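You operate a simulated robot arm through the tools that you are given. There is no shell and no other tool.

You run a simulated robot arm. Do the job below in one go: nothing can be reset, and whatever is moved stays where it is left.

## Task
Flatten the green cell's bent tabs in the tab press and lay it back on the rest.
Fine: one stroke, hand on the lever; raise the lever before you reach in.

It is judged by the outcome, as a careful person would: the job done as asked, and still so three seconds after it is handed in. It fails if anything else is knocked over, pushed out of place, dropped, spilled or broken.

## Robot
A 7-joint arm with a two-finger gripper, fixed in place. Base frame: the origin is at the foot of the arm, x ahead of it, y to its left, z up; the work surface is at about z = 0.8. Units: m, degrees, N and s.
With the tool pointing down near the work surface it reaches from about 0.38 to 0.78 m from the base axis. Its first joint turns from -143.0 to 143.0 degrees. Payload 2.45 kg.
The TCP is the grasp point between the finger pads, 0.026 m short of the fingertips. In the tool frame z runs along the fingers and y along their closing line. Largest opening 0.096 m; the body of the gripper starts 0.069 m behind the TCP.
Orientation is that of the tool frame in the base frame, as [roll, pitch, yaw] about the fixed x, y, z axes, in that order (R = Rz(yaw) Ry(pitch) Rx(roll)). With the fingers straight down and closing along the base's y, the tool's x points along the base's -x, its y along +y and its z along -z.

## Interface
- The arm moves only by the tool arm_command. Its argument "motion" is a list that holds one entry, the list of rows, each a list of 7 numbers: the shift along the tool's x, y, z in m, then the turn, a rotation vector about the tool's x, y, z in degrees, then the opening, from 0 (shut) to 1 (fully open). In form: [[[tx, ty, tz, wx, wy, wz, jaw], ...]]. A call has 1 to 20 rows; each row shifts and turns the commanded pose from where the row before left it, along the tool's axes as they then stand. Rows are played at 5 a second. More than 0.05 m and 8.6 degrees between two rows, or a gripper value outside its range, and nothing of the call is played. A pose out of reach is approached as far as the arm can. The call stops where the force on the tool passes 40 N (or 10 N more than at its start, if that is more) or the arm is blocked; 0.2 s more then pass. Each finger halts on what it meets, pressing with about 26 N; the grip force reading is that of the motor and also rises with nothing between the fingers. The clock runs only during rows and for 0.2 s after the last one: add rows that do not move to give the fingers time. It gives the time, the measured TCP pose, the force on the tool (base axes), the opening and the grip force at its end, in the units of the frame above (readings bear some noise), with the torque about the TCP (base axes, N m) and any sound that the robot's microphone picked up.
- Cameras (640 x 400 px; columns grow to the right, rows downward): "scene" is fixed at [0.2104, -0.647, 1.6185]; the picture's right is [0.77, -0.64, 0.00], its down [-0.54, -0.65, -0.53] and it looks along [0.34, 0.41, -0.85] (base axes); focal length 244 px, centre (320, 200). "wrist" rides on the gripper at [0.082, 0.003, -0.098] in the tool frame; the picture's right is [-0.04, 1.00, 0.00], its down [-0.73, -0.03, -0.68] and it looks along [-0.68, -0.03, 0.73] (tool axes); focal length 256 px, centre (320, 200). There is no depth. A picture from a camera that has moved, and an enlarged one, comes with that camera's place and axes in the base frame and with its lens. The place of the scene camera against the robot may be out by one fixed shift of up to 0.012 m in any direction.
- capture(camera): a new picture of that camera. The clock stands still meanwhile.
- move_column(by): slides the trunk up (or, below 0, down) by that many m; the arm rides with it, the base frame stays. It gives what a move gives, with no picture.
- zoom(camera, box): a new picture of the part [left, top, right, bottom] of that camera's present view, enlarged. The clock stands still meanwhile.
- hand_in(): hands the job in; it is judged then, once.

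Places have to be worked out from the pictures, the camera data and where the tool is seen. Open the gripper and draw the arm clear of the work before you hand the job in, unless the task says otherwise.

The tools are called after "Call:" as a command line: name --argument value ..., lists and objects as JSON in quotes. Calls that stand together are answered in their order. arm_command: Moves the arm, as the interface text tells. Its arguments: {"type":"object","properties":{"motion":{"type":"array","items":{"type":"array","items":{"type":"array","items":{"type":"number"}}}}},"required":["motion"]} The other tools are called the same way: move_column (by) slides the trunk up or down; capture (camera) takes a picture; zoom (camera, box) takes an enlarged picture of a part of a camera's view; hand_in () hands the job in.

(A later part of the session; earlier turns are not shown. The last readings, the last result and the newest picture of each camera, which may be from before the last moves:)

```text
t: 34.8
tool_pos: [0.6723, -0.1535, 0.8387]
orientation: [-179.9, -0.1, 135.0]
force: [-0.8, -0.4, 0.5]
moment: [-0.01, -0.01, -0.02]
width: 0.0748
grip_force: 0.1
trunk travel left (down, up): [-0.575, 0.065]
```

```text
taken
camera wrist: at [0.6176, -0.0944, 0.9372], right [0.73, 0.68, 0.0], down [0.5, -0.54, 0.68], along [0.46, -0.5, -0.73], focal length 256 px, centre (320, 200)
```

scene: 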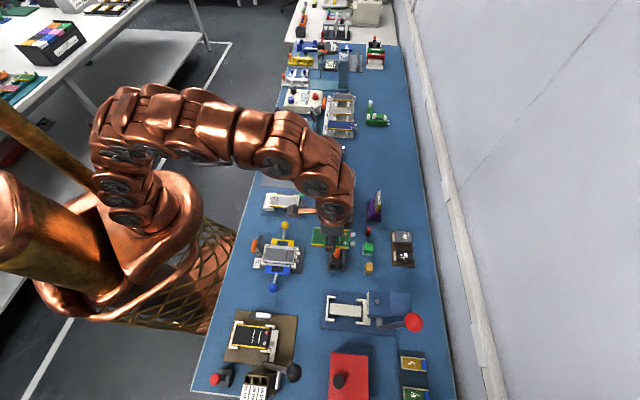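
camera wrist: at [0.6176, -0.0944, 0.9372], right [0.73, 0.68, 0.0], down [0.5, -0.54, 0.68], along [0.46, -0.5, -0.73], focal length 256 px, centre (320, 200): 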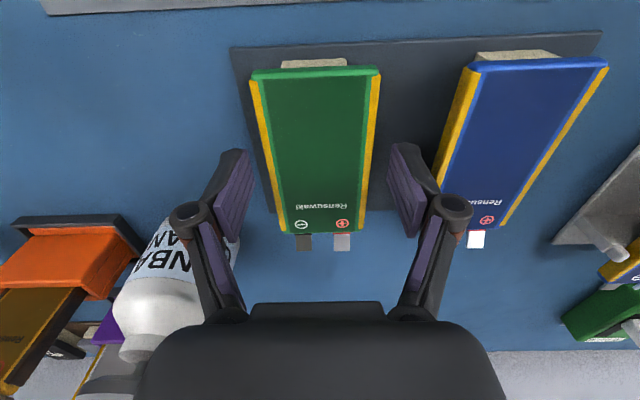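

The cell is back on its pedestal. Now I lift slightly, shift 5 mm away from the tabs, lean the tool 20° (upper part away from the press-head side), and settle to the grip height.

Call:
arm_command --motion '[[[0.005, 0, -0.006, 0, 0, 0, 0.78], [0, 0, 0, 0, -6.7, 0, 0.78], [0, 0, 0, 0, -6.7, 0, 0.78], [0, 0, 0, 0, -6.6, 0, 0.78], [0.0013, 0, 0.0036, 0, 0, 0, 0.78], [0, 0, 0, 0, 0, 0, 0.78]]]'

Call:
capture --camera "wrist"

Call:
zoom --camera "scene" --box '[290, 110, 400, 190]'

```text
t: 36.2
tool_pos: [0.6686, -0.1514, 0.8423]
orientation: [179.9, 20.1, 135.0]
force: [0.3, 0.8, 0.2]
moment: [0.0, 0.0, -0.01]
width: 0.075
grip_force: 0.1
trunk travel left (down, up): [-0.575, 0.065]
```

```text
taken
camera wrist: at [0.5931, -0.0708, 0.9059], right [0.73, 0.68, 0.01], down [0.3, -0.34, 0.89], along [0.61, -0.65, -0.46], focal length 256 px, centre (320, 200)
```

wrist: 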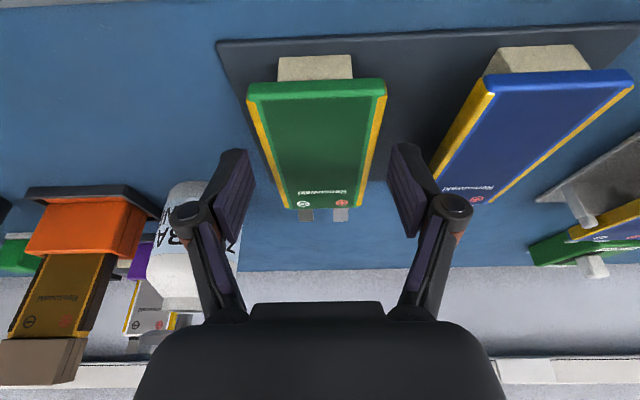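

```text
5.00 times, centred on (345, 150) of scene
camera zoom: at [0.2104, -0.647, 1.6185], right [0.77, -0.64, 0.0], down [-0.54, -0.65, -0.53], along [0.34, 0.41, -0.85], focal length 1222 px, centre (195, 450)
```

zoom: 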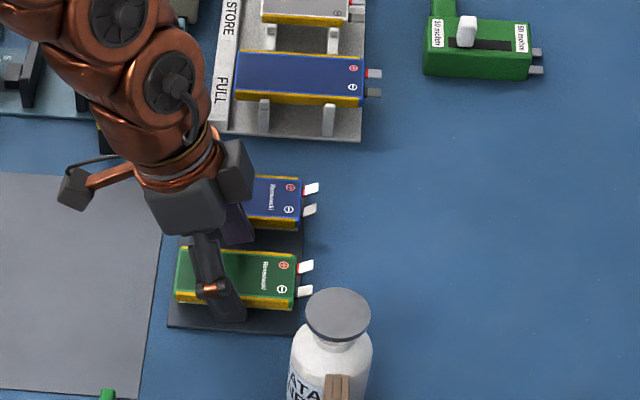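

The tilted pose is clear of everything. I'll look closely at the cell's edge and tabs from here before gripping.

Call:
zoom --camera "wrist" --box '[220, 30, 420, 230]'

Call:
zoom --camera "scene" --box '[320, 145, 360, 180]'

```text
2.00 times, centred on (320, 130) of wrist
camera zoom: at [0.5931, -0.0708, 0.9059], right [0.73, 0.68, 0.01], down [0.3, -0.34, 0.89], along [0.61, -0.65, -0.46], focal length 512 px, centre (320, 340)
```

zoom: 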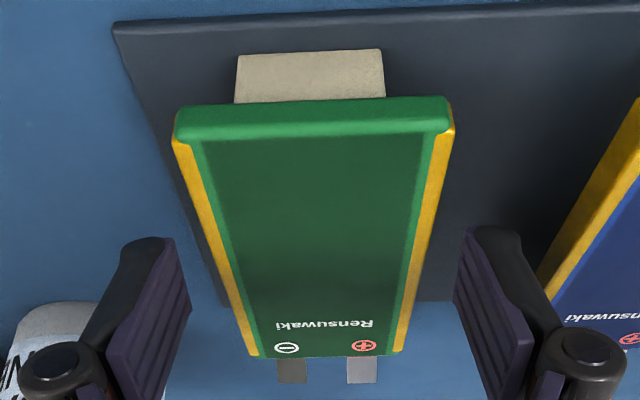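

```text
11.43 times, centred on (340, 162) of scene
camera zoom: at [0.2104, -0.647, 1.6185], right [0.77, -0.64, 0.0], down [-0.54, -0.65, -0.53], along [0.34, 0.41, -0.85], focal length 2792 px, centre (91, 629)
```

zoom: 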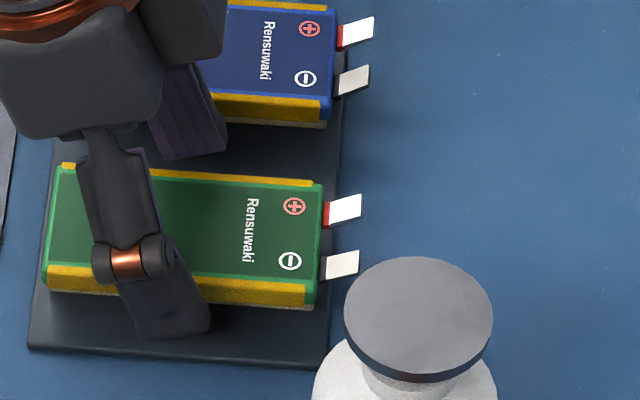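

The tabs are bent upward, and the cell is about 10 mm thick with its underside near z≈0.82. I'll close the grip at this tilt.

Call:
arm_command --motion '[[[0, 0, 0, 0, 0, 0, 0.65], [0, 0, 0, 0, 0, 0, 0.5], [0, 0, 0, 0, 0, 0, 0.4], [0, 0, 0, 0, 0, 0, 0.4], [0, 0, 0, 0, 0, 0, 0.4]]]'

Call:
capture --camera "wrist"

```text
t: 37.4
tool_pos: [0.6671, -0.1503, 0.8412]
orientation: [-179.9, 20.0, 135.0]
force: [-0.2, 0.7, 0.2]
moment: [-0.04, -0.06, 0.0]
width: 0.0536
grip_force: 22.4
trunk travel left (down, up): [-0.575, 0.065]
```

```text
taken
camera wrist: at [0.5932, -0.0708, 0.906], right [0.73, 0.68, 0.01], down [0.3, -0.34, 0.89], along [0.61, -0.65, -0.46], focal length 256 px, centre (320, 200)
```

wrist: 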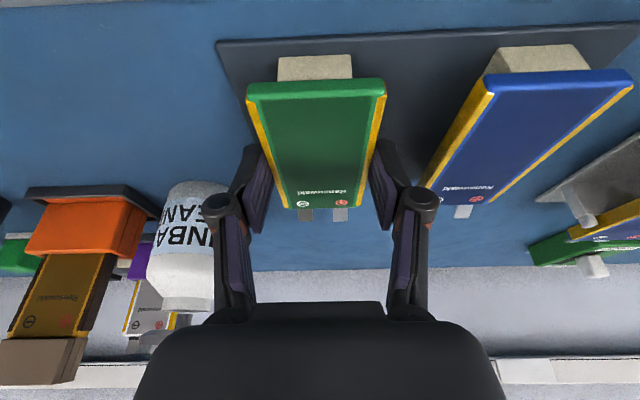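

Gripped at 53.6 mm. The ram bar sits at u≈0.736–0.747 with its underside at z≈0.874, so I'll have to enter low from the front and then slide the tabs under it. First I lift and carry the cell over high.

Call:
arm_command --motion '[[[-0.0034, 0, -0.0094, 0, 0, 0, 0.4], [-0.0103, 0, -0.0282, 0, 0, 0, 0.4], [-0.0137, 0, -0.0376, 0, 0, 0, 0.4], [-0.0137, 0, -0.0376, 0, 0, 0, 0.4], [-0.0137, 0, -0.0376, 0, 0, 0, 0.4], [0, 0, 0, 0, 0, 0, 0.4]]]'

Call:
arm_command --motion '[[[-0.0047, -0.0459, 0.0017, 0, 0, 0, 0.4], [-0.0047, -0.0459, 0.0017, 0, 0, 0, 0.4], [-0.0047, -0.0459, 0.0017, 0, 0, 0, 0.4], [-0.0047, -0.0459, 0.0017, 0, 0, 0, 0.4], [-0.0047, -0.0459, 0.0017, 0, 0, 0, 0.4], [-0.0047, -0.0459, 0.0017, 0, 0, 0, 0.4], [-0.0047, -0.0459, 0.0017, 0, 0, 0, 0.4], [-0.0047, -0.0459, 0.0017, 0, 0, 0, 0.4], [-0.0047, -0.0459, 0.0017, 0, 0, 0, 0.4], [-0.0047, -0.0459, 0.0017, 0, 0, 0, 0.4], [-0.0047, -0.0459, 0.0017, 0, 0, 0, 0.4], [-0.0047, -0.0459, 0.0017, 0, 0, 0, 0.4], [0, 0, 0, 0, 0, 0, 0.4]]]'

Call:
capture --camera "wrist"

Call:
capture --camera "scene"

```text
t: 38.8
tool_pos: [0.6684, -0.1509, 1.0033]
orientation: [-180.0, 20.0, 134.9]
force: [0.2, 0.3, -0.5]
moment: [-0.02, -0.02, 0.01]
width: 0.0538
grip_force: 21.8
trunk travel left (down, up): [-0.575, 0.065]
```

```text
t: 41.6
tool_pos: [0.3207, -0.5833, 1.0023]
orientation: [-179.9, 20.0, 135.0]
force: [-1.0, -0.8, -1.1]
moment: [0.03, 0.02, 0.05]
width: 0.0535
grip_force: 22.4
trunk travel left (down, up): [-0.575, 0.065]
```

```text
taken
camera wrist: at [0.2463, -0.5025, 1.0671], right [0.73, 0.68, 0.01], down [0.3, -0.34, 0.89], along [0.61, -0.65, -0.46], focal length 256 px, centre (320, 200)
```

wrist: 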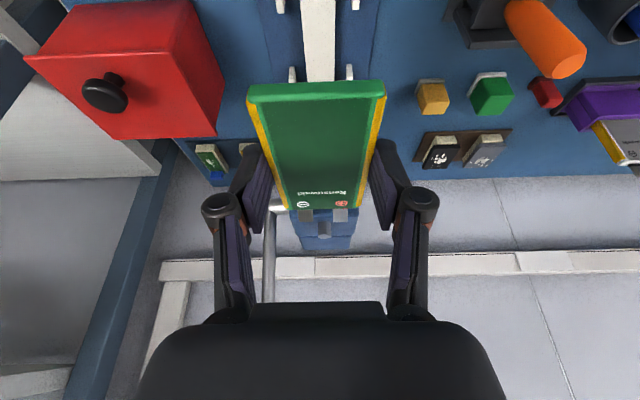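

```text
taken
```

scene: 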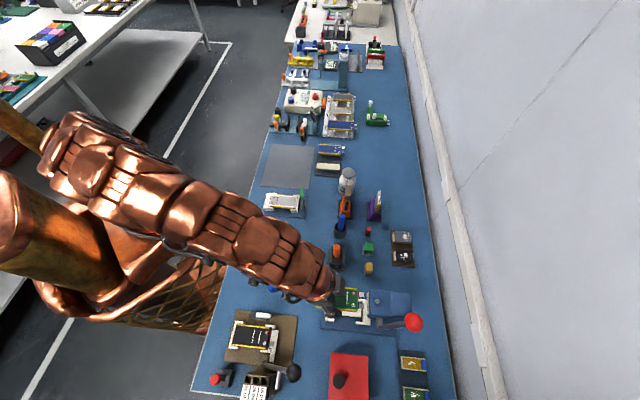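

The cell is now in front of and above the cradle, and bed and rear arms show above the cell's near end in the picture. I'll enlarge to measure the lateral offset.

Call:
zoom --camera "wrist" --box '[240, 0, 400, 100]'

```text
4.00 times, centred on (320, 50) of wrist
camera zoom: at [0.2463, -0.5025, 1.0671], right [0.73, 0.68, 0.01], down [0.3, -0.34, 0.89], along [0.61, -0.65, -0.46], focal length 1024 px, centre (320, 800)
```

zoom: 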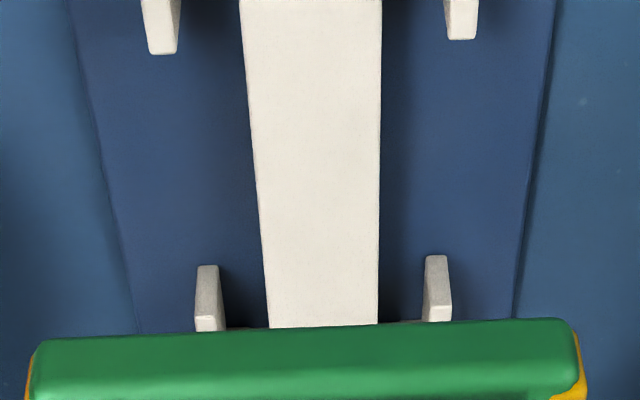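

From this view the cavity centre is w≈-0.1845 and the cell is at w≈-0.1842, so it is aligned laterally. I'll descend in front of the ram to z≈0.863, keeping the tabs short of the ram bar.

Call:
arm_command --motion '[[[0.012, 0, 0.0329, 0, 0, 0, 0.4], [0.012, 0, 0.0329, 0, 0, 0, 0.4], [0.012, 0, 0.0329, 0, 0, 0, 0.4], [0.012, 0, 0.0329, 0, 0, 0, 0.4], [0, 0, 0, 0, 0, 0, 0.4]]]'

Call:
capture --camera "wrist"

Call:
zoom --camera "scene" --box '[310, 270, 430, 340]'

```text
t: 42.8
tool_pos: [0.3213, -0.5828, 0.86]
orientation: [179.9, 20.1, 135.0]
force: [-0.7, 0.2, -1.3]
moment: [0.05, 0.04, -0.01]
width: 0.0537
grip_force: 22.2
trunk travel left (down, up): [-0.575, 0.065]
```

```text
taken
camera wrist: at [0.2468, -0.5026, 0.9243], right [0.73, 0.68, 0.01], down [0.3, -0.34, 0.89], along [0.61, -0.65, -0.46], focal length 256 px, centre (320, 200)
```

wrist: 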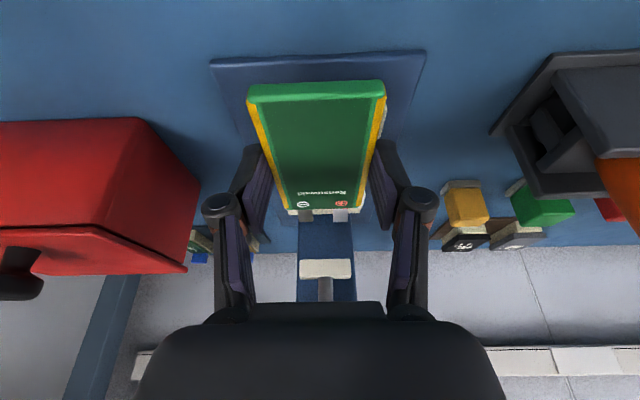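

```text
5.33 times, centred on (370, 305) of scene
camera zoom: at [0.2104, -0.647, 1.6185], right [0.77, -0.64, 0.0], down [-0.54, -0.65, -0.53], along [0.34, 0.41, -0.85], focal length 1303 px, centre (53, -360)
```

zoom: 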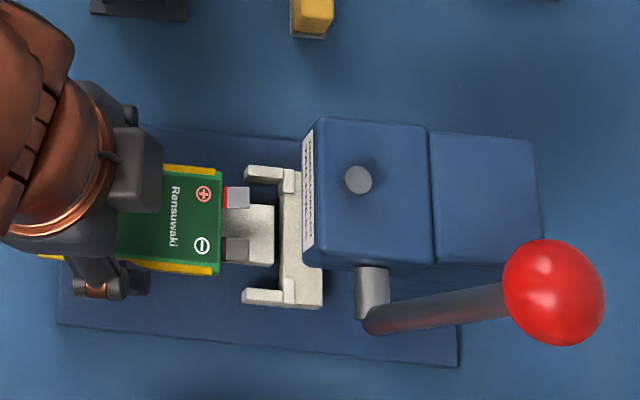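

The tabs are just in front of the rear arms and below the ram. I'll enlarge both views for fine alignment before sliding in.

Call:
zoom --camera "wrist" --box '[230, 60, 410, 240]'

Call:
zoom --camera "scene" --box '[330, 290, 378, 332]'

```text
2.22 times, centred on (320, 150) of wrist
camera zoom: at [0.2468, -0.5026, 0.9243], right [0.73, 0.68, 0.01], down [0.3, -0.34, 0.89], along [0.61, -0.65, -0.46], focal length 569 px, centre (320, 311)
```

zoom: 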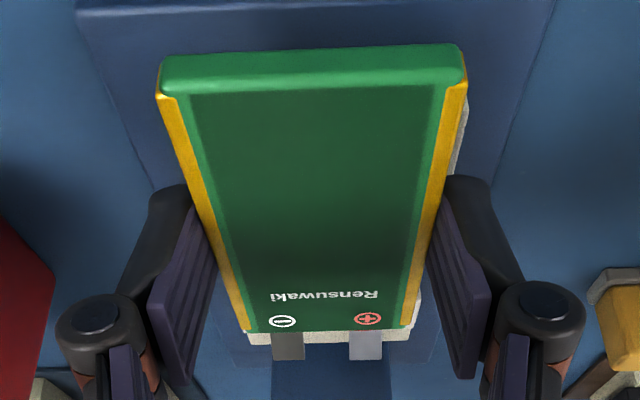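

```text
9.52 times, centred on (354, 311) of scene
camera zoom: at [0.2104, -0.647, 1.6185], right [0.77, -0.64, 0.0], down [-0.54, -0.65, -0.53], along [0.34, 0.41, -0.85], focal length 2327 px, centre (-4, -857)
```

zoom: 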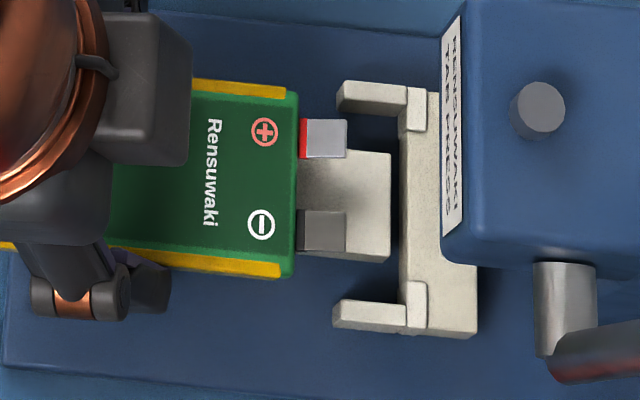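

Call:
zoom --camera "wrist" --box '[340, 70, 420, 150]'

Call:
zoom --camera "wrist" --box '[230, 70, 310, 150]'

Call:
zoom --camera "wrist" --box '[280, 180, 370, 240]'

```text
5.00 times, centred on (380, 110) of wrist
camera zoom: at [0.2468, -0.5026, 0.9243], right [0.73, 0.68, 0.01], down [0.3, -0.34, 0.89], along [0.61, -0.65, -0.46], focal length 1280 px, centre (20, 650)
```

zoom: 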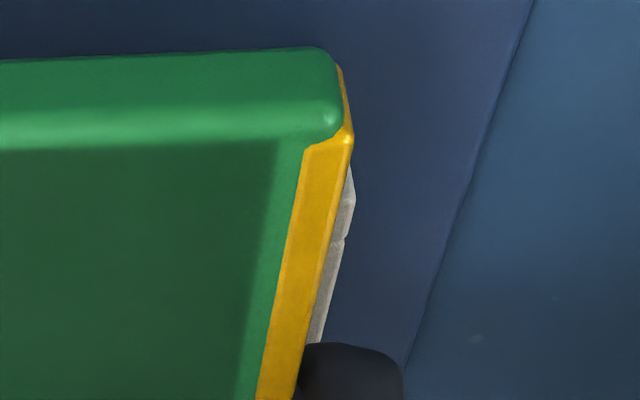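

```text
5.00 times, centred on (270, 110) of wrist
camera zoom: at [0.2468, -0.5026, 0.9243], right [0.73, 0.68, 0.01], down [0.3, -0.34, 0.89], along [0.61, -0.65, -0.46], focal length 1280 px, centre (570, 650)
```

zoom: 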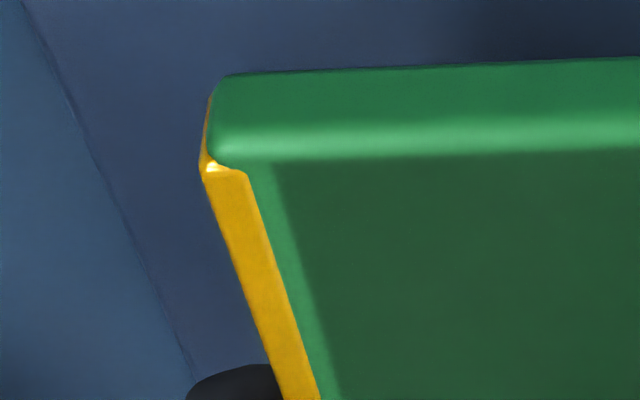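

```text
6.67 times, centred on (325, 210) of wrist
camera zoom: at [0.2468, -0.5026, 0.9243], right [0.73, 0.68, 0.01], down [0.3, -0.34, 0.89], along [0.61, -0.65, -0.46], focal length 1707 px, centre (287, 133)
```

zoom: 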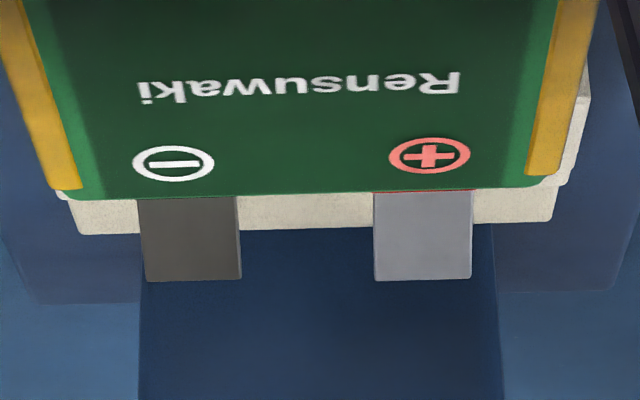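

All measures agree: lateral error is ≈0.5 mm, and the cell must advance ≈34.5 mm so it sits between the front wall and the rear nubs. The tabs, at z≈0.852, pass well below the ram (0.874). I'll slide in now.

Call:
arm_command --motion '[[[-0.0108, -0.0005, 0.0039, 0, 0, 0, 0.4], [-0.0108, 0, 0.0039, 0, 0, 0, 0.4], [-0.0108, 0, 0.004, 0, 0, 0, 0.4], [0, 0, 0, 0, 0, 0, 0.4]]]'

Call:
capture --camera "wrist"

Call:
zoom --camera "wrist" --box '[230, 40, 410, 240]'

Call:
zoom --camera "scene" --box '[320, 285, 390, 332]'

```text
t: 43.8
tool_pos: [0.3454, -0.608, 0.862]
orientation: [-180.0, 20.0, 135.0]
force: [-0.1, 0.2, -1.1]
moment: [-0.02, -0.02, 0.01]
width: 0.0537
grip_force: 22.4
trunk travel left (down, up): [-0.575, 0.065]
```

```text
taken
camera wrist: at [0.2714, -0.528, 0.9265], right [0.73, 0.68, 0.01], down [0.3, -0.34, 0.89], along [0.61, -0.65, -0.46], focal length 256 px, centre (320, 200)
```

wrist: 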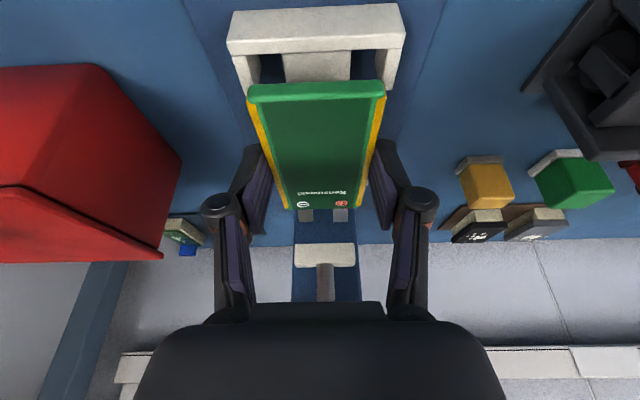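

```text
2.00 times, centred on (320, 140) of wrist
camera zoom: at [0.2714, -0.528, 0.9265], right [0.73, 0.68, 0.01], down [0.3, -0.34, 0.89], along [0.61, -0.65, -0.46], focal length 512 px, centre (320, 320)
```

zoom: 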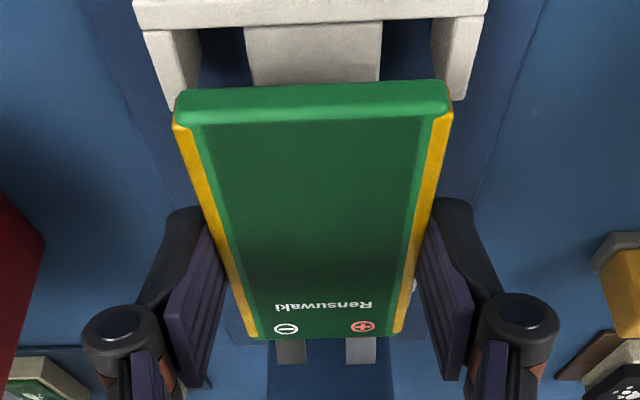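

```text
8.51 times, centred on (355, 308) of scene
camera zoom: at [0.2104, -0.647, 1.6185], right [0.77, -0.64, 0.0], down [-0.54, -0.65, -0.53], along [0.34, 0.41, -0.85], focal length 2079 px, centre (22, -723)
```

zoom: 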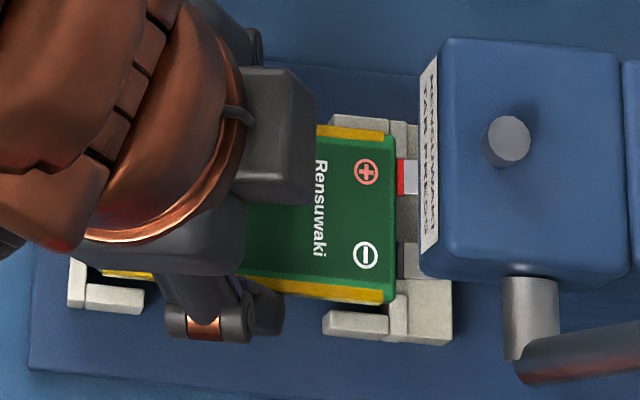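

The cell's near end is just inside the front wall, and the wall and arms show now. I'll enlarge both front arms to verify lateral clearance before lowering.

Call:
zoom --camera "wrist" --box '[225, 0, 325, 105]'

Call:
zoom --camera "wrist" --box '[315, 0, 415, 105]'

```text
3.81 times, centred on (275, 52) of wrist
camera zoom: at [0.2714, -0.528, 0.9265], right [0.73, 0.68, 0.01], down [0.3, -0.34, 0.89], along [0.61, -0.65, -0.46], focal length 975 px, centre (491, 762)
```

zoom: 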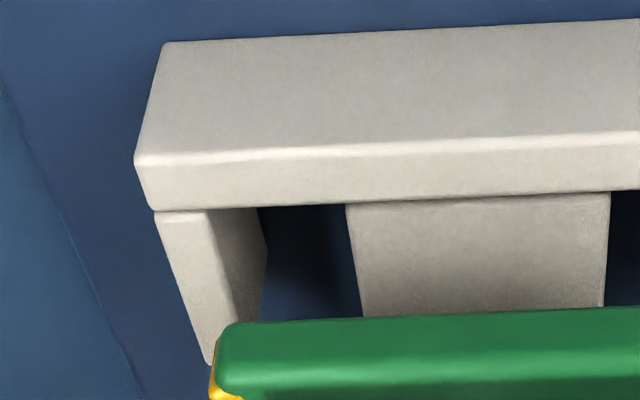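

```text
3.81 times, centred on (365, 52) of wrist
camera zoom: at [0.2714, -0.528, 0.9265], right [0.73, 0.68, 0.01], down [0.3, -0.34, 0.89], along [0.61, -0.65, -0.46], focal length 975 px, centre (149, 762)
```

zoom: 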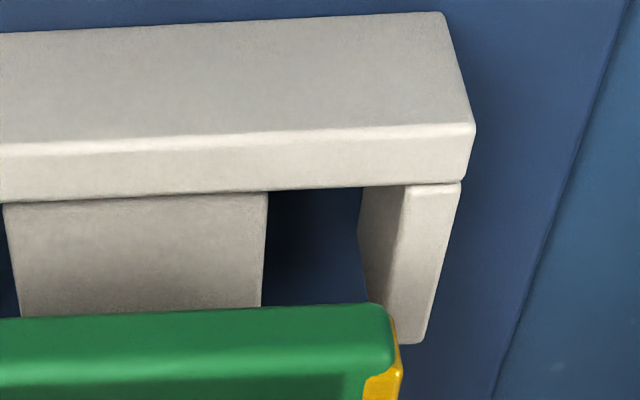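

Lateral: cavity centre w=-0.1844, cell at w=-0.1844, so it is centred. I'll check the far end against the rear nubs in the scene view.

Call:
zoom --camera "scene" --box '[350, 295, 382, 327]'

```text
12.50 times, centred on (366, 311) of scene
camera zoom: at [0.2104, -0.647, 1.6185], right [0.77, -0.64, 0.0], down [-0.54, -0.65, -0.53], along [0.34, 0.41, -0.85], focal length 3054 px, centre (-255, -1188)
```

zoom: 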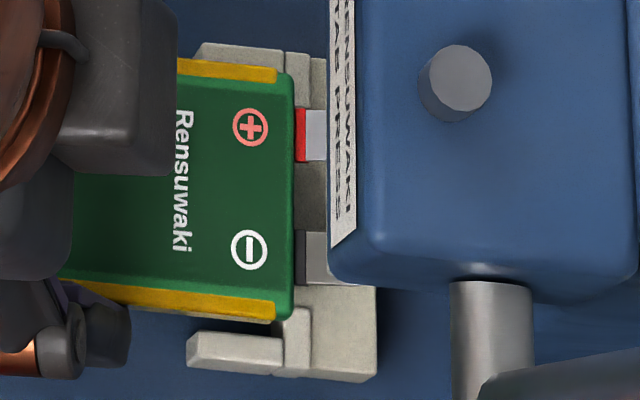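

Far gap ≈0.9 mm and near gap ≈3.4 mm, so I'll back off 1.2 mm to centre it, then lower until the cell's underside is about level with the arm tops.

Call:
arm_command --motion '[[[0.0011, 0, -0.0004, 0, 0, 0, 0.4], [0.0019, 0, 0.0052, 0, 0, 0, 0.4], [0.0019, 0, 0.0052, 0, 0, 0, 0.4], [0, 0, 0, 0, 0, 0, 0.4]]]'

Call:
zoom --camera "wrist" --box '[225, 0, 415, 240]'

Call:
zoom --camera "scene" --box '[350, 295, 382, 327]'

```text
t: 44.8
tool_pos: [0.3456, -0.6092, 0.851]
orientation: [180.0, 20.0, 134.9]
force: [-0.4, -0.3, -0.9]
moment: [-0.03, 0.01, -0.03]
width: 0.0535
grip_force: 21.7
trunk travel left (down, up): [-0.575, 0.065]
```

```text
1.67 times, centred on (320, 120) of wrist
camera zoom: at [0.27, -0.5275, 0.9154], right [0.73, 0.68, 0.01], down [0.3, -0.34, 0.89], along [0.61, -0.65, -0.46], focal length 427 px, centre (320, 333)
```

zoom: 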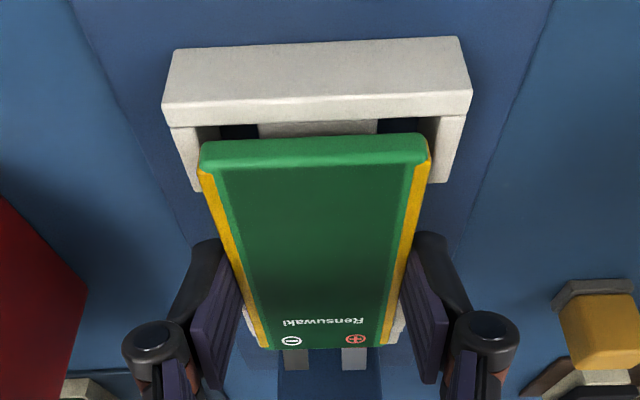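

```text
12.50 times, centred on (366, 311) of scene
camera zoom: at [0.2104, -0.647, 1.6185], right [0.77, -0.64, 0.0], down [-0.54, -0.65, -0.53], along [0.34, 0.41, -0.85], focal length 3054 px, centre (-255, -1188)
```

zoom: 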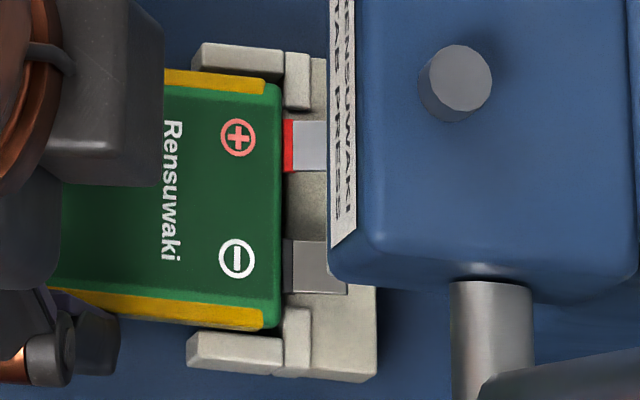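

It's well centred between the arms. I'll lower 4 mm more, then creep until the bed is felt.

Call:
arm_command --motion '[[[0.0007, 0, 0.0019, 0, 0, 0, 0.4], [0.0007, 0, 0.0019, 0, 0, 0, 0.4], [0, 0, 0, 0, 0, 0, 0.4]]]'

Call:
arm_command --motion '[[[0.0003, 0, 0.0009, 0, 0, 0, 0.4], [0, 0, 0, 0, 0, 0, 0.4]]]'

```text
t: 45.6
tool_pos: [0.3445, -0.6075, 0.8469]
orientation: [180.0, 20.0, 135.1]
force: [0.0, 0.9, -1.3]
moment: [0.01, -0.04, 0.0]
width: 0.0536
grip_force: 22.0
trunk travel left (down, up): [-0.575, 0.065]
```

```text
t: 46.2
tool_pos: [0.345, -0.6069, 0.8446]
orientation: [180.0, 20.0, 135.0]
force: [0.8, -0.1, -1.0]
moment: [0.02, -0.02, 0.0]
width: 0.0533
grip_force: 21.6
trunk travel left (down, up): [-0.575, 0.065]
```

No contact yet at z≈0.846. I'll continue in 1 mm steps and watch the force.

Call:
arm_command --motion '[[[0.0003, 0, 0.0009, 0, 0, 0, 0.4], [0, 0, 0, 0, 0, 0, 0.4]]]'

Call:
arm_command --motion '[[[0.0003, 0, 0.0009, 0, 0, 0, 0.4], [0, 0, 0, 0, 0, 0, 0.4]]]'

```text
t: 46.8
tool_pos: [0.345, -0.6083, 0.8457]
orientation: [-179.9, 20.0, 135.0]
force: [0.4, 0.4, -1.1]
moment: [-0.01, 0.06, -0.03]
width: 0.0535
grip_force: 22.2
trunk travel left (down, up): [-0.575, 0.065]
```

```text
t: 47.4
tool_pos: [0.3444, -0.6068, 0.8435]
orientation: [180.0, 20.0, 135.0]
force: [-0.1, 0.0, 0.0]
moment: [-0.02, -0.01, 0.02]
width: 0.0535
grip_force: 22.0
trunk travel left (down, up): [-0.575, 0.065]
```

Call:
arm_command --motion '[[[0.0003, 0, 0.0009, 0, 0, 0, 0.4], [0, 0, 0, 0, 0, 0, 0.4]]]'

Call:
zoom --camera "wrist" --box '[225, 0, 415, 240]'

Call:
zoom --camera "scene" --box '[350, 295, 382, 327]'

```text
t: 48.0
tool_pos: [0.3439, -0.6062, 0.8438]
orientation: [179.9, 20.0, 134.9]
force: [-0.7, -2.5, 6.5]
moment: [0.22, 0.17, 0.09]
width: 0.0539
grip_force: 21.7
trunk travel left (down, up): [-0.575, 0.065]
```

```text
1.67 times, centred on (320, 120) of wrist
camera zoom: at [0.2695, -0.5264, 0.9077], right [0.73, 0.68, 0.01], down [0.3, -0.34, 0.89], along [0.61, -0.65, -0.46], focal length 427 px, centre (320, 333)
```

zoom: 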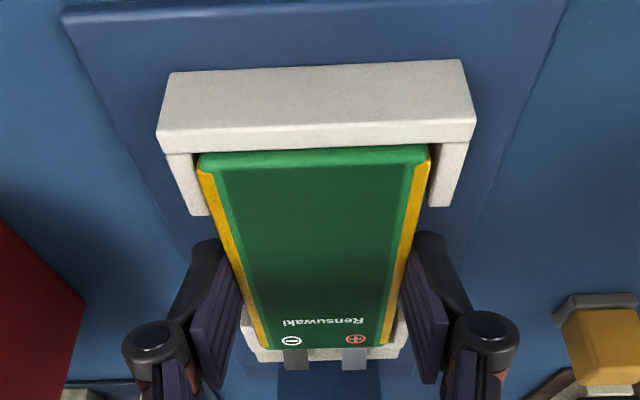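

```text
12.50 times, centred on (366, 311) of scene
camera zoom: at [0.2104, -0.647, 1.6185], right [0.77, -0.64, 0.0], down [-0.54, -0.65, -0.53], along [0.34, 0.41, -0.85], focal length 3054 px, centre (-255, -1188)
```

zoom: 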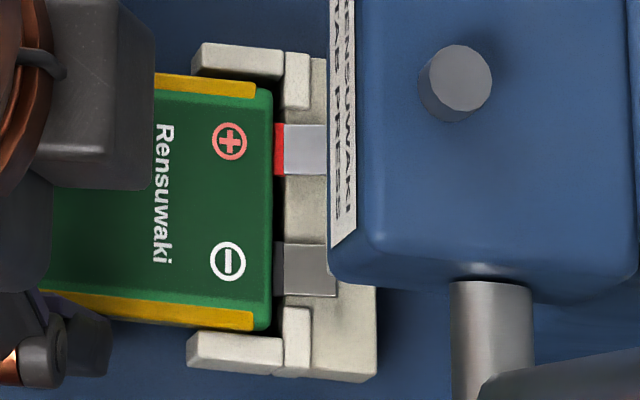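

Light contact (6.5 N) with a small push toward -w; the near end is close to the front wall and the w+ side is the tighter one. I'll lift 1.5 mm, shift +1.2 mm in u and -0.6 mm in w, and settle again.

Call:
arm_command --motion '[[[-0.0005, 0, -0.0014, 0, 0, 0, 0.4], [-0.0011, -0.0006, 0.0004, 0, 0, 0, 0.4], [0, 0, 0, 0, 0, 0, 0.4]]]'

Call:
arm_command --motion '[[[0.0003, 0, 0.0009, 0, 0, 0, 0.4], [0.0002, 0, 0.0005, 0, 0, 0, 0.4], [0, 0, 0, 0, 0, 0, 0.4]]]'

Call:
zoom --camera "scene" --box '[350, 295, 382, 327]'

Call:
zoom --camera "wrist" --box '[260, 20, 380, 120]'

```text
t: 48.8
tool_pos: [0.3459, -0.6088, 0.8443]
orientation: [180.0, 20.0, 134.9]
force: [0.3, -0.8, -1.0]
moment: [-0.01, 0.0, 0.0]
width: 0.0534
grip_force: 22.4
trunk travel left (down, up): [-0.575, 0.065]
```

```text
t: 49.6
tool_pos: [0.3448, -0.6083, 0.8441]
orientation: [-179.9, 20.2, 135.0]
force: [0.7, 0.8, 7.2]
moment: [0.24, 0.06, 0.04]
width: 0.0533
grip_force: 22.3
trunk travel left (down, up): [-0.575, 0.065]
```

```text
12.50 times, centred on (366, 311) of scene
camera zoom: at [0.2104, -0.647, 1.6185], right [0.77, -0.64, 0.0], down [-0.54, -0.65, -0.53], along [0.34, 0.41, -0.85], focal length 3054 px, centre (-255, -1188)
```

zoom: 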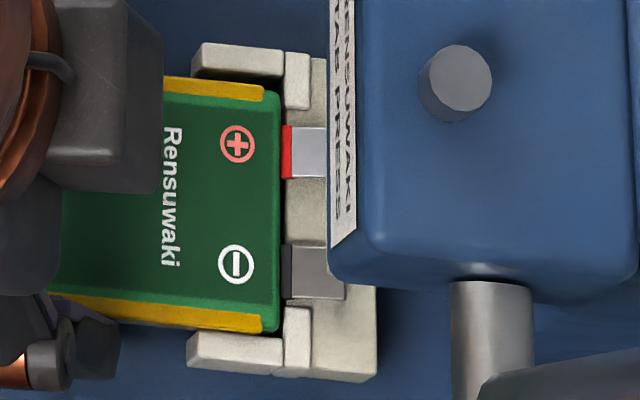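

```text
4.00 times, centred on (320, 70) of wrist
camera zoom: at [0.2704, -0.5281, 0.9077], right [0.73, 0.68, 0.01], down [0.3, -0.34, 0.89], along [0.61, -0.65, -0.46], focal length 1024 px, centre (320, 720)
```

zoom: 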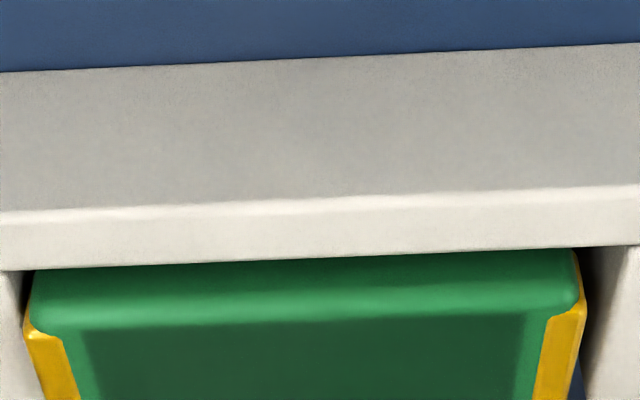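

The cell sits inside the arms with clearance on both sides, and the height (TCP z≈0.8436) matches it resting on the bed. I'll ease off a touch and open the fingers.

Call:
arm_command --motion '[[[0, 0, 0, 0, 0, 0, 0.52], [0, 0, 0, 0, 0, 0, 0.58], [0, 0, 0, 0, 0, 0, 0.65], [0, 0, 0, 0, 0, 0, 0.72], [0, 0, 0, 0, 0, 0, 0.72]]]'

Call:
capture --camera "wrist"

Call:
zoom --camera "scene" --box '[350, 295, 382, 327]'

```text
t: 50.8
tool_pos: [0.345, -0.6094, 0.8427]
orientation: [180.0, 19.9, 135.0]
force: [1.0, -0.3, 0.0]
moment: [-0.01, 0.02, 0.0]
width: 0.069
grip_force: 0.1
trunk travel left (down, up): [-0.575, 0.065]
```

```text
taken
camera wrist: at [0.2703, -0.5282, 0.9071], right [0.73, 0.68, 0.01], down [0.3, -0.34, 0.89], along [0.61, -0.65, -0.46], focal length 256 px, centre (320, 200)
```

wrist: 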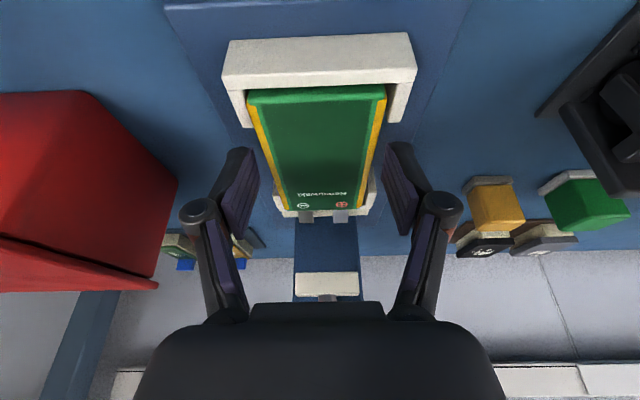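

```text
12.50 times, centred on (366, 311) of scene
camera zoom: at [0.2104, -0.647, 1.6185], right [0.77, -0.64, 0.0], down [-0.54, -0.65, -0.53], along [0.34, 0.41, -0.85], focal length 3054 px, centre (-255, -1188)
```

zoom: 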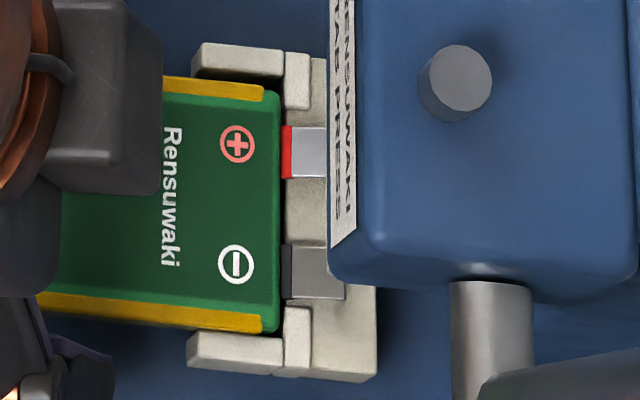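

The cell stayed put, with its tabs lying over the anvil. I'll withdraw straight up, then back and up toward the lever, leaning the tool to about 45° and shifting over to the lever's plane (w≈-0.239).

Call:
arm_command --motion '[[[-0.0086, 0, -0.0235, 0, 0, 0, 0.72], [-0.0086, 0, -0.0235, 0, 0, 0, 0.72], [0.0014, 0, -0.0431, 0, 0, 0, 0.72], [0.0014, 0, -0.0431, 0, 0, 0, 0.72], [0.0014, 0, -0.0431, 0, 0, 0, 0.72], [0.0014, 0, -0.0431, 0, 0, 0, 0.72], [0.0014, 0, -0.0431, 0, 0, 0, 0.72], [0, -0.0135, 0, 0, -6.25, 0, 0.72], [0, -0.0135, 0, 0, -6.25, 0, 0.72], [0, -0.0135, 0, 0, -6.25, 0, 0.72], [0, -0.0135, 0, 0, -6.25, 0, 0.72], [0, 0, 0, 0, 0, 0, 0.72]]]'

Call:
capture --camera "wrist"

Call:
capture --camera "scene"

```text
t: 53.4
tool_pos: [0.2486, -0.5892, 1.0939]
orientation: [179.9, 45.1, 135.0]
force: [0.1, 0.0, 0.2]
moment: [0.0, -0.04, -0.01]
width: 0.0691
grip_force: 0.1
trunk travel left (down, up): [-0.575, 0.065]
```

```text
taken
camera wrist: at [0.1623, -0.4966, 1.1055], right [0.73, 0.69, 0.03], down [0.01, -0.05, 1.0], along [0.69, -0.73, -0.04], focal length 256 px, centre (320, 200)
```

wrist: 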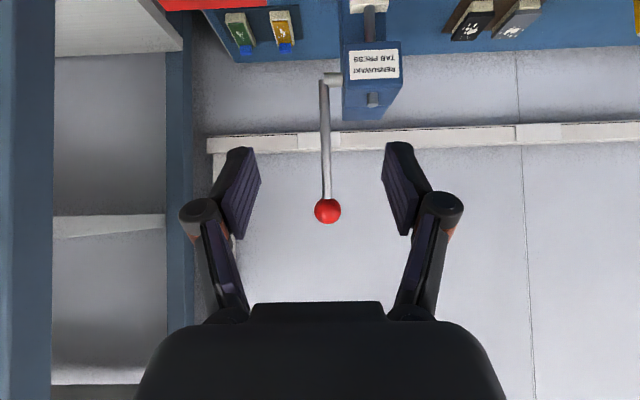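

```text
taken
```

scene: 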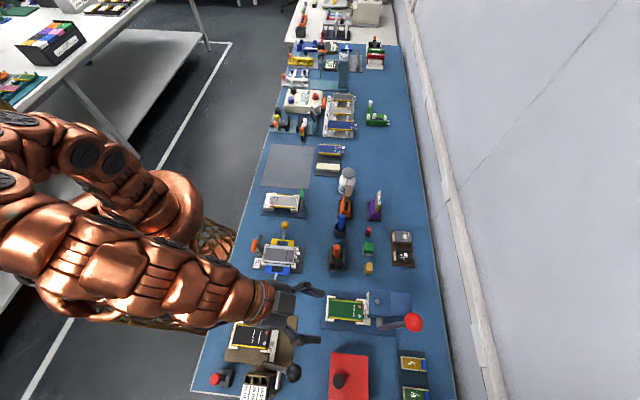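

The camera now looks level along the lever plane: the ball is at about (u 0.786, w -0.238, z 1.107), nearly in line with the open fingers. I'll zoom to refine before reaching in.

Call:
zoom --camera "wrist" --box '[270, 60, 400, 240]'

Call:
zoom --camera "scene" --box '[230, 270, 440, 360]'

```text
2.22 times, centred on (335, 150) of wrist
camera zoom: at [0.1623, -0.4966, 1.1055], right [0.73, 0.69, 0.03], down [0.01, -0.05, 1.0], along [0.69, -0.73, -0.04], focal length 569 px, centre (287, 311)
```

zoom: 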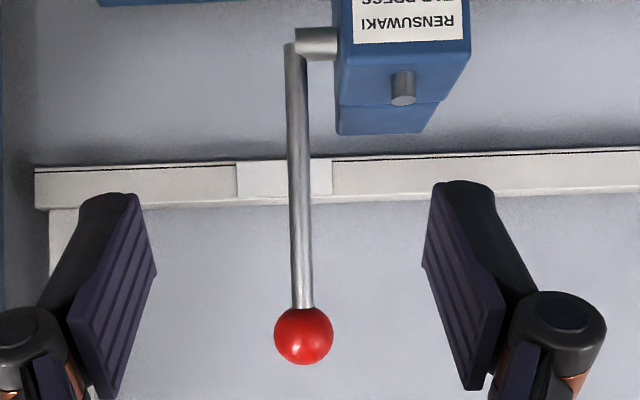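

```text
3.05 times, centred on (335, 315) of scene
camera zoom: at [0.2104, -0.647, 1.6185], right [0.77, -0.64, 0.0], down [-0.54, -0.65, -0.53], along [0.34, 0.41, -0.85], focal length 745 px, centre (274, -150)
```

zoom: 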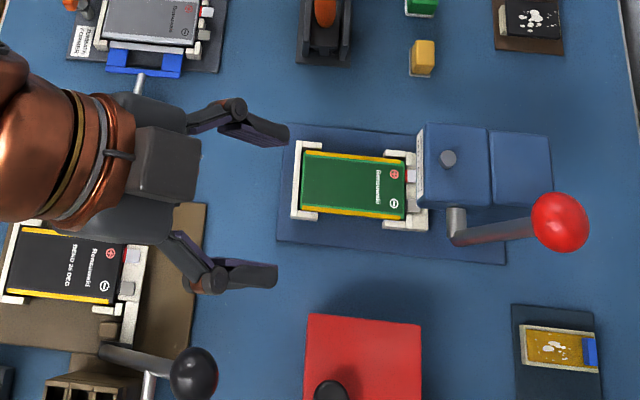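

The ball is 34 mm across, at about w=-0.2375, z=1.108. I'll advance partway toward it, keeping the fingers open around its line.

Call:
arm_command --motion '[[[-0.0313, 0.0007, 0.0253, 0, 0, 0, 0.72], [-0.0313, 0.0007, 0.0253, 0, 0, 0, 0.72], [-0.0313, 0.0006, 0.0253, 0, 0, 0, 0.72], [0, 0, 0, 0, 0, 0, 0.72]]]'

Call:
capture --camera "wrist"

```text
t: 54.4
tool_pos: [0.3356, -0.6733, 1.1079]
orientation: [179.9, 45.0, 135.1]
force: [0.2, -0.3, 0.0]
moment: [0.01, -0.01, -0.01]
width: 0.069
grip_force: 0.0
trunk travel left (down, up): [-0.575, 0.065]
```

```text
taken
camera wrist: at [0.2493, -0.581, 1.1188], right [0.73, 0.69, 0.03], down [0.01, -0.05, 1.0], along [0.69, -0.73, -0.04], focal length 256 px, centre (320, 200)
```

wrist: 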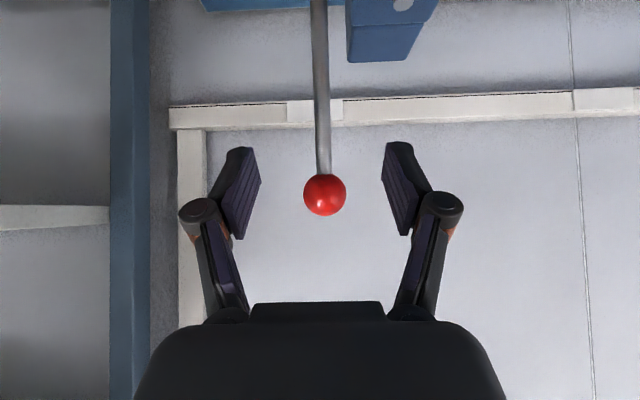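

The ball is centred between the fingers about 73 mm ahead, at z≈1.108. I'll move in so the TCP reaches the ball's centre.

Call:
arm_command --motion '[[[-0.0175, 0.0004, 0.017, 0, 0, 0, 0.72], [-0.0175, 0.0003, 0.017, 0, 0, 0, 0.72], [-0.017, 0.0003, 0.0167, 0, 0, 0, 0.72], [0, 0, 0, 0, 0, 0, 0.72]]]'

Call:
capture --camera "wrist"

Call:
zoom --camera "scene" --box '[290, 260, 450, 360]'

```text
t: 55.4
tool_pos: [0.388, -0.7233, 1.1073]
orientation: [179.9, 45.0, 135.0]
force: [0.2, 0.3, 0.3]
moment: [0.04, 0.01, 0.01]
width: 0.0692
grip_force: 0.0
trunk travel left (down, up): [-0.575, 0.065]
```

```text
taken
camera wrist: at [0.3019, -0.6311, 1.1181], right [0.73, 0.69, 0.03], down [0.01, -0.05, 1.0], along [0.69, -0.73, -0.04], focal length 256 px, centre (320, 200)
```

wrist: 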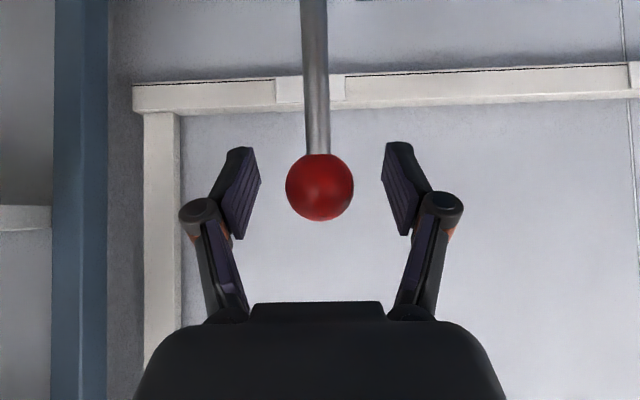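

```text
4.00 times, centred on (370, 310) of scene
camera zoom: at [0.2104, -0.647, 1.6185], right [0.77, -0.64, 0.0], down [-0.54, -0.65, -0.53], along [0.34, 0.41, -0.85], focal length 977 px, centre (120, -240)
```

zoom: 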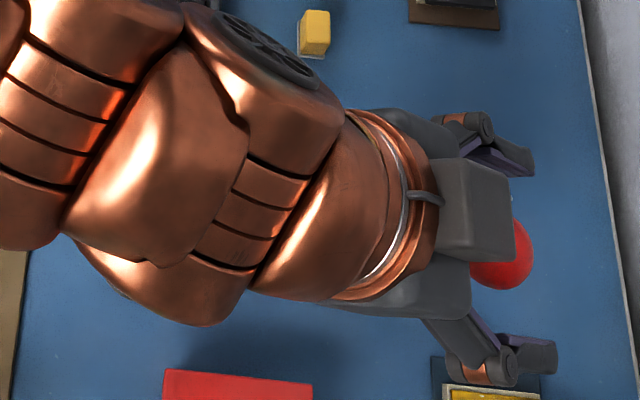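

The ball sits exactly at the grasp point. I'll close on it.

Call:
arm_command --motion '[[[0, 0, 0, 0, 0, 0, 0.5], [0, 0, 0, 0, 0, 0, 0.3], [0, 0, 0, 0, 0, 0, 0.2], [0, 0, 0, 0, 0, 0, 0.2], [0, 0, 0, 0, 0, 0, 0.2]]]'

Call:
capture --camera "wrist"

```text
t: 56.6
tool_pos: [0.3878, -0.7221, 1.1076]
orientation: [179.9, 45.0, 135.0]
force: [2.2, 1.1, 1.0]
moment: [0.02, 0.01, 0.02]
width: 0.0317
grip_force: 45.0
trunk travel left (down, up): [-0.575, 0.065]
```

```text
taken
camera wrist: at [0.3017, -0.6309, 1.1181], right [0.73, 0.69, 0.03], down [0.01, -0.05, 1.0], along [0.69, -0.73, -0.04], focal length 256 px, centre (320, 200)
```

wrist: 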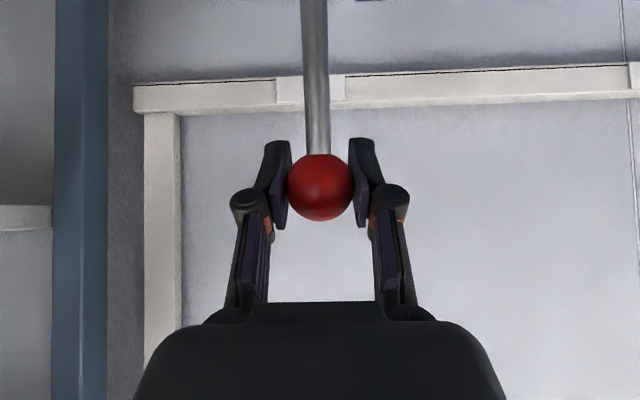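

Ball gripped (31.7 mm). I'll begin the stroke cautiously with a small pull forward along the lever's arc, to feel the lever and see which way the ram goes.

Call:
arm_command --motion '[[[0.0029, 0, -0.0044, 0, 0, 0, 0.2], [0.0028, 0, -0.0044, 0, 0, 0, 0.2], [0, 0, 0, 0, 0, 0, 0.2]]]'

Call:
capture --camera "wrist"

```text
t: 57.4
tool_pos: [0.3814, -0.7163, 1.108]
orientation: [179.9, 44.9, 135.0]
force: [5.1, -3.3, -2.7]
moment: [-0.65, -0.7, -0.01]
width: 0.0317
grip_force: 44.5
trunk travel left (down, up): [-0.575, 0.065]
```

```text
taken
camera wrist: at [0.2946, -0.6238, 1.1201], right [0.73, 0.69, 0.03], down [0.01, -0.05, 1.0], along [0.69, -0.73, -0.04], focal length 256 px, centre (320, 200)
```

wrist: 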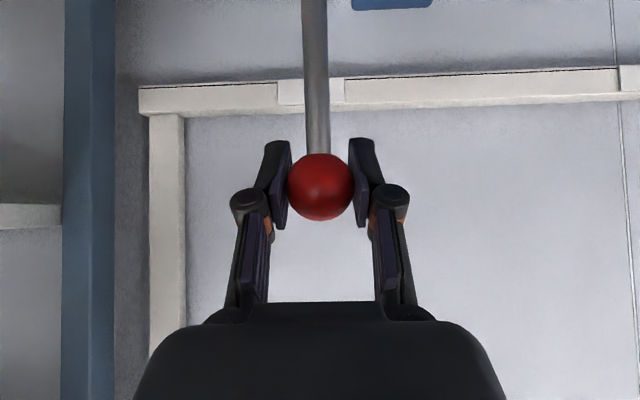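

The lever moves freely, but the grip resists the ball turning in it (about 0.95 N·m). I'll make one more small move without turning the tool, to see whether the ball slips round in the pads.

Call:
arm_command --motion '[[[0.0026, 0, -0.0034, 0, 0, 0, 0.2], [0.0026, 0, -0.0034, 0, 0, 0, 0.2], [0.0026, 0, -0.0033, 0, 0, 0, 0.2], [0, 0, 0, 0, 0, 0, 0.2]]]'

Call:
zoom --camera "wrist" --box '[270, 0, 450, 230]'

```text
t: 58.4
tool_pos: [0.3725, -0.7082, 1.1103]
orientation: [-180.0, 44.9, 135.0]
force: [8.1, -1.8, -6.2]
moment: [-0.84, -0.77, -0.14]
width: 0.0317
grip_force: 45.2
trunk travel left (down, up): [-0.575, 0.065]
```

```text
1.74 times, centred on (360, 115) of wrist
camera zoom: at [0.286, -0.6152, 1.1215], right [0.73, 0.69, 0.03], down [0.01, -0.05, 1.0], along [0.69, -0.73, -0.04], focal length 445 px, centre (250, 348)
```

zoom: 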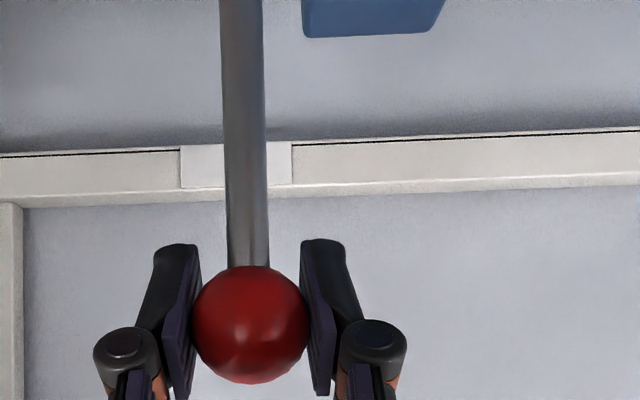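

The torque saturates at ~1.1 N·m, so the ball turns in the pads with only ~7 N of drag. I'll continue the pull along a slightly lowered arc.

Call:
arm_command --motion '[[[0.0066, 0, -0.0053, 0, 0, 0, 0.2], [0.0066, 0, -0.0053, 0, 0, 0, 0.2], [0.0065, 0, -0.0053, 0, 0, 0, 0.2], [0.0065, 0, -0.0052, 0, 0, 0, 0.2], [0, 0, 0, 0, 0, 0, 0.2]]]'

Call:
zoom --camera "scene" --box '[300, 260, 440, 350]'

Call:
capture --camera "wrist"

```text
t: 59.6
tool_pos: [0.3478, -0.6828, 1.108]
orientation: [-179.8, 45.0, 134.9]
force: [7.9, 0.8, 12.4]
moment: [-0.71, -0.69, -0.01]
width: 0.0315
grip_force: 45.2
trunk travel left (down, up): [-0.575, 0.065]
```

```text
4.44 times, centred on (370, 305) of scene
camera zoom: at [0.2104, -0.647, 1.6185], right [0.77, -0.64, 0.0], down [-0.54, -0.65, -0.53], along [0.34, 0.41, -0.85], focal length 1086 px, centre (98, -267)
```

zoom: 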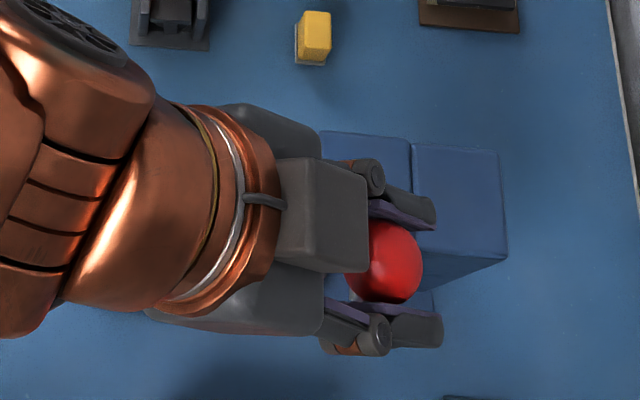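

```text
taken
camera wrist: at [0.2612, -0.5903, 1.1188], right [0.73, 0.69, 0.03], down [0.01, -0.05, 1.0], along [0.69, -0.73, -0.04], focal length 256 px, centre (320, 200)
```

wrist: 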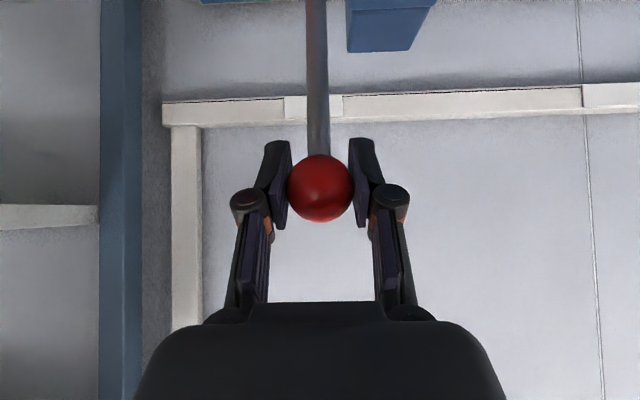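

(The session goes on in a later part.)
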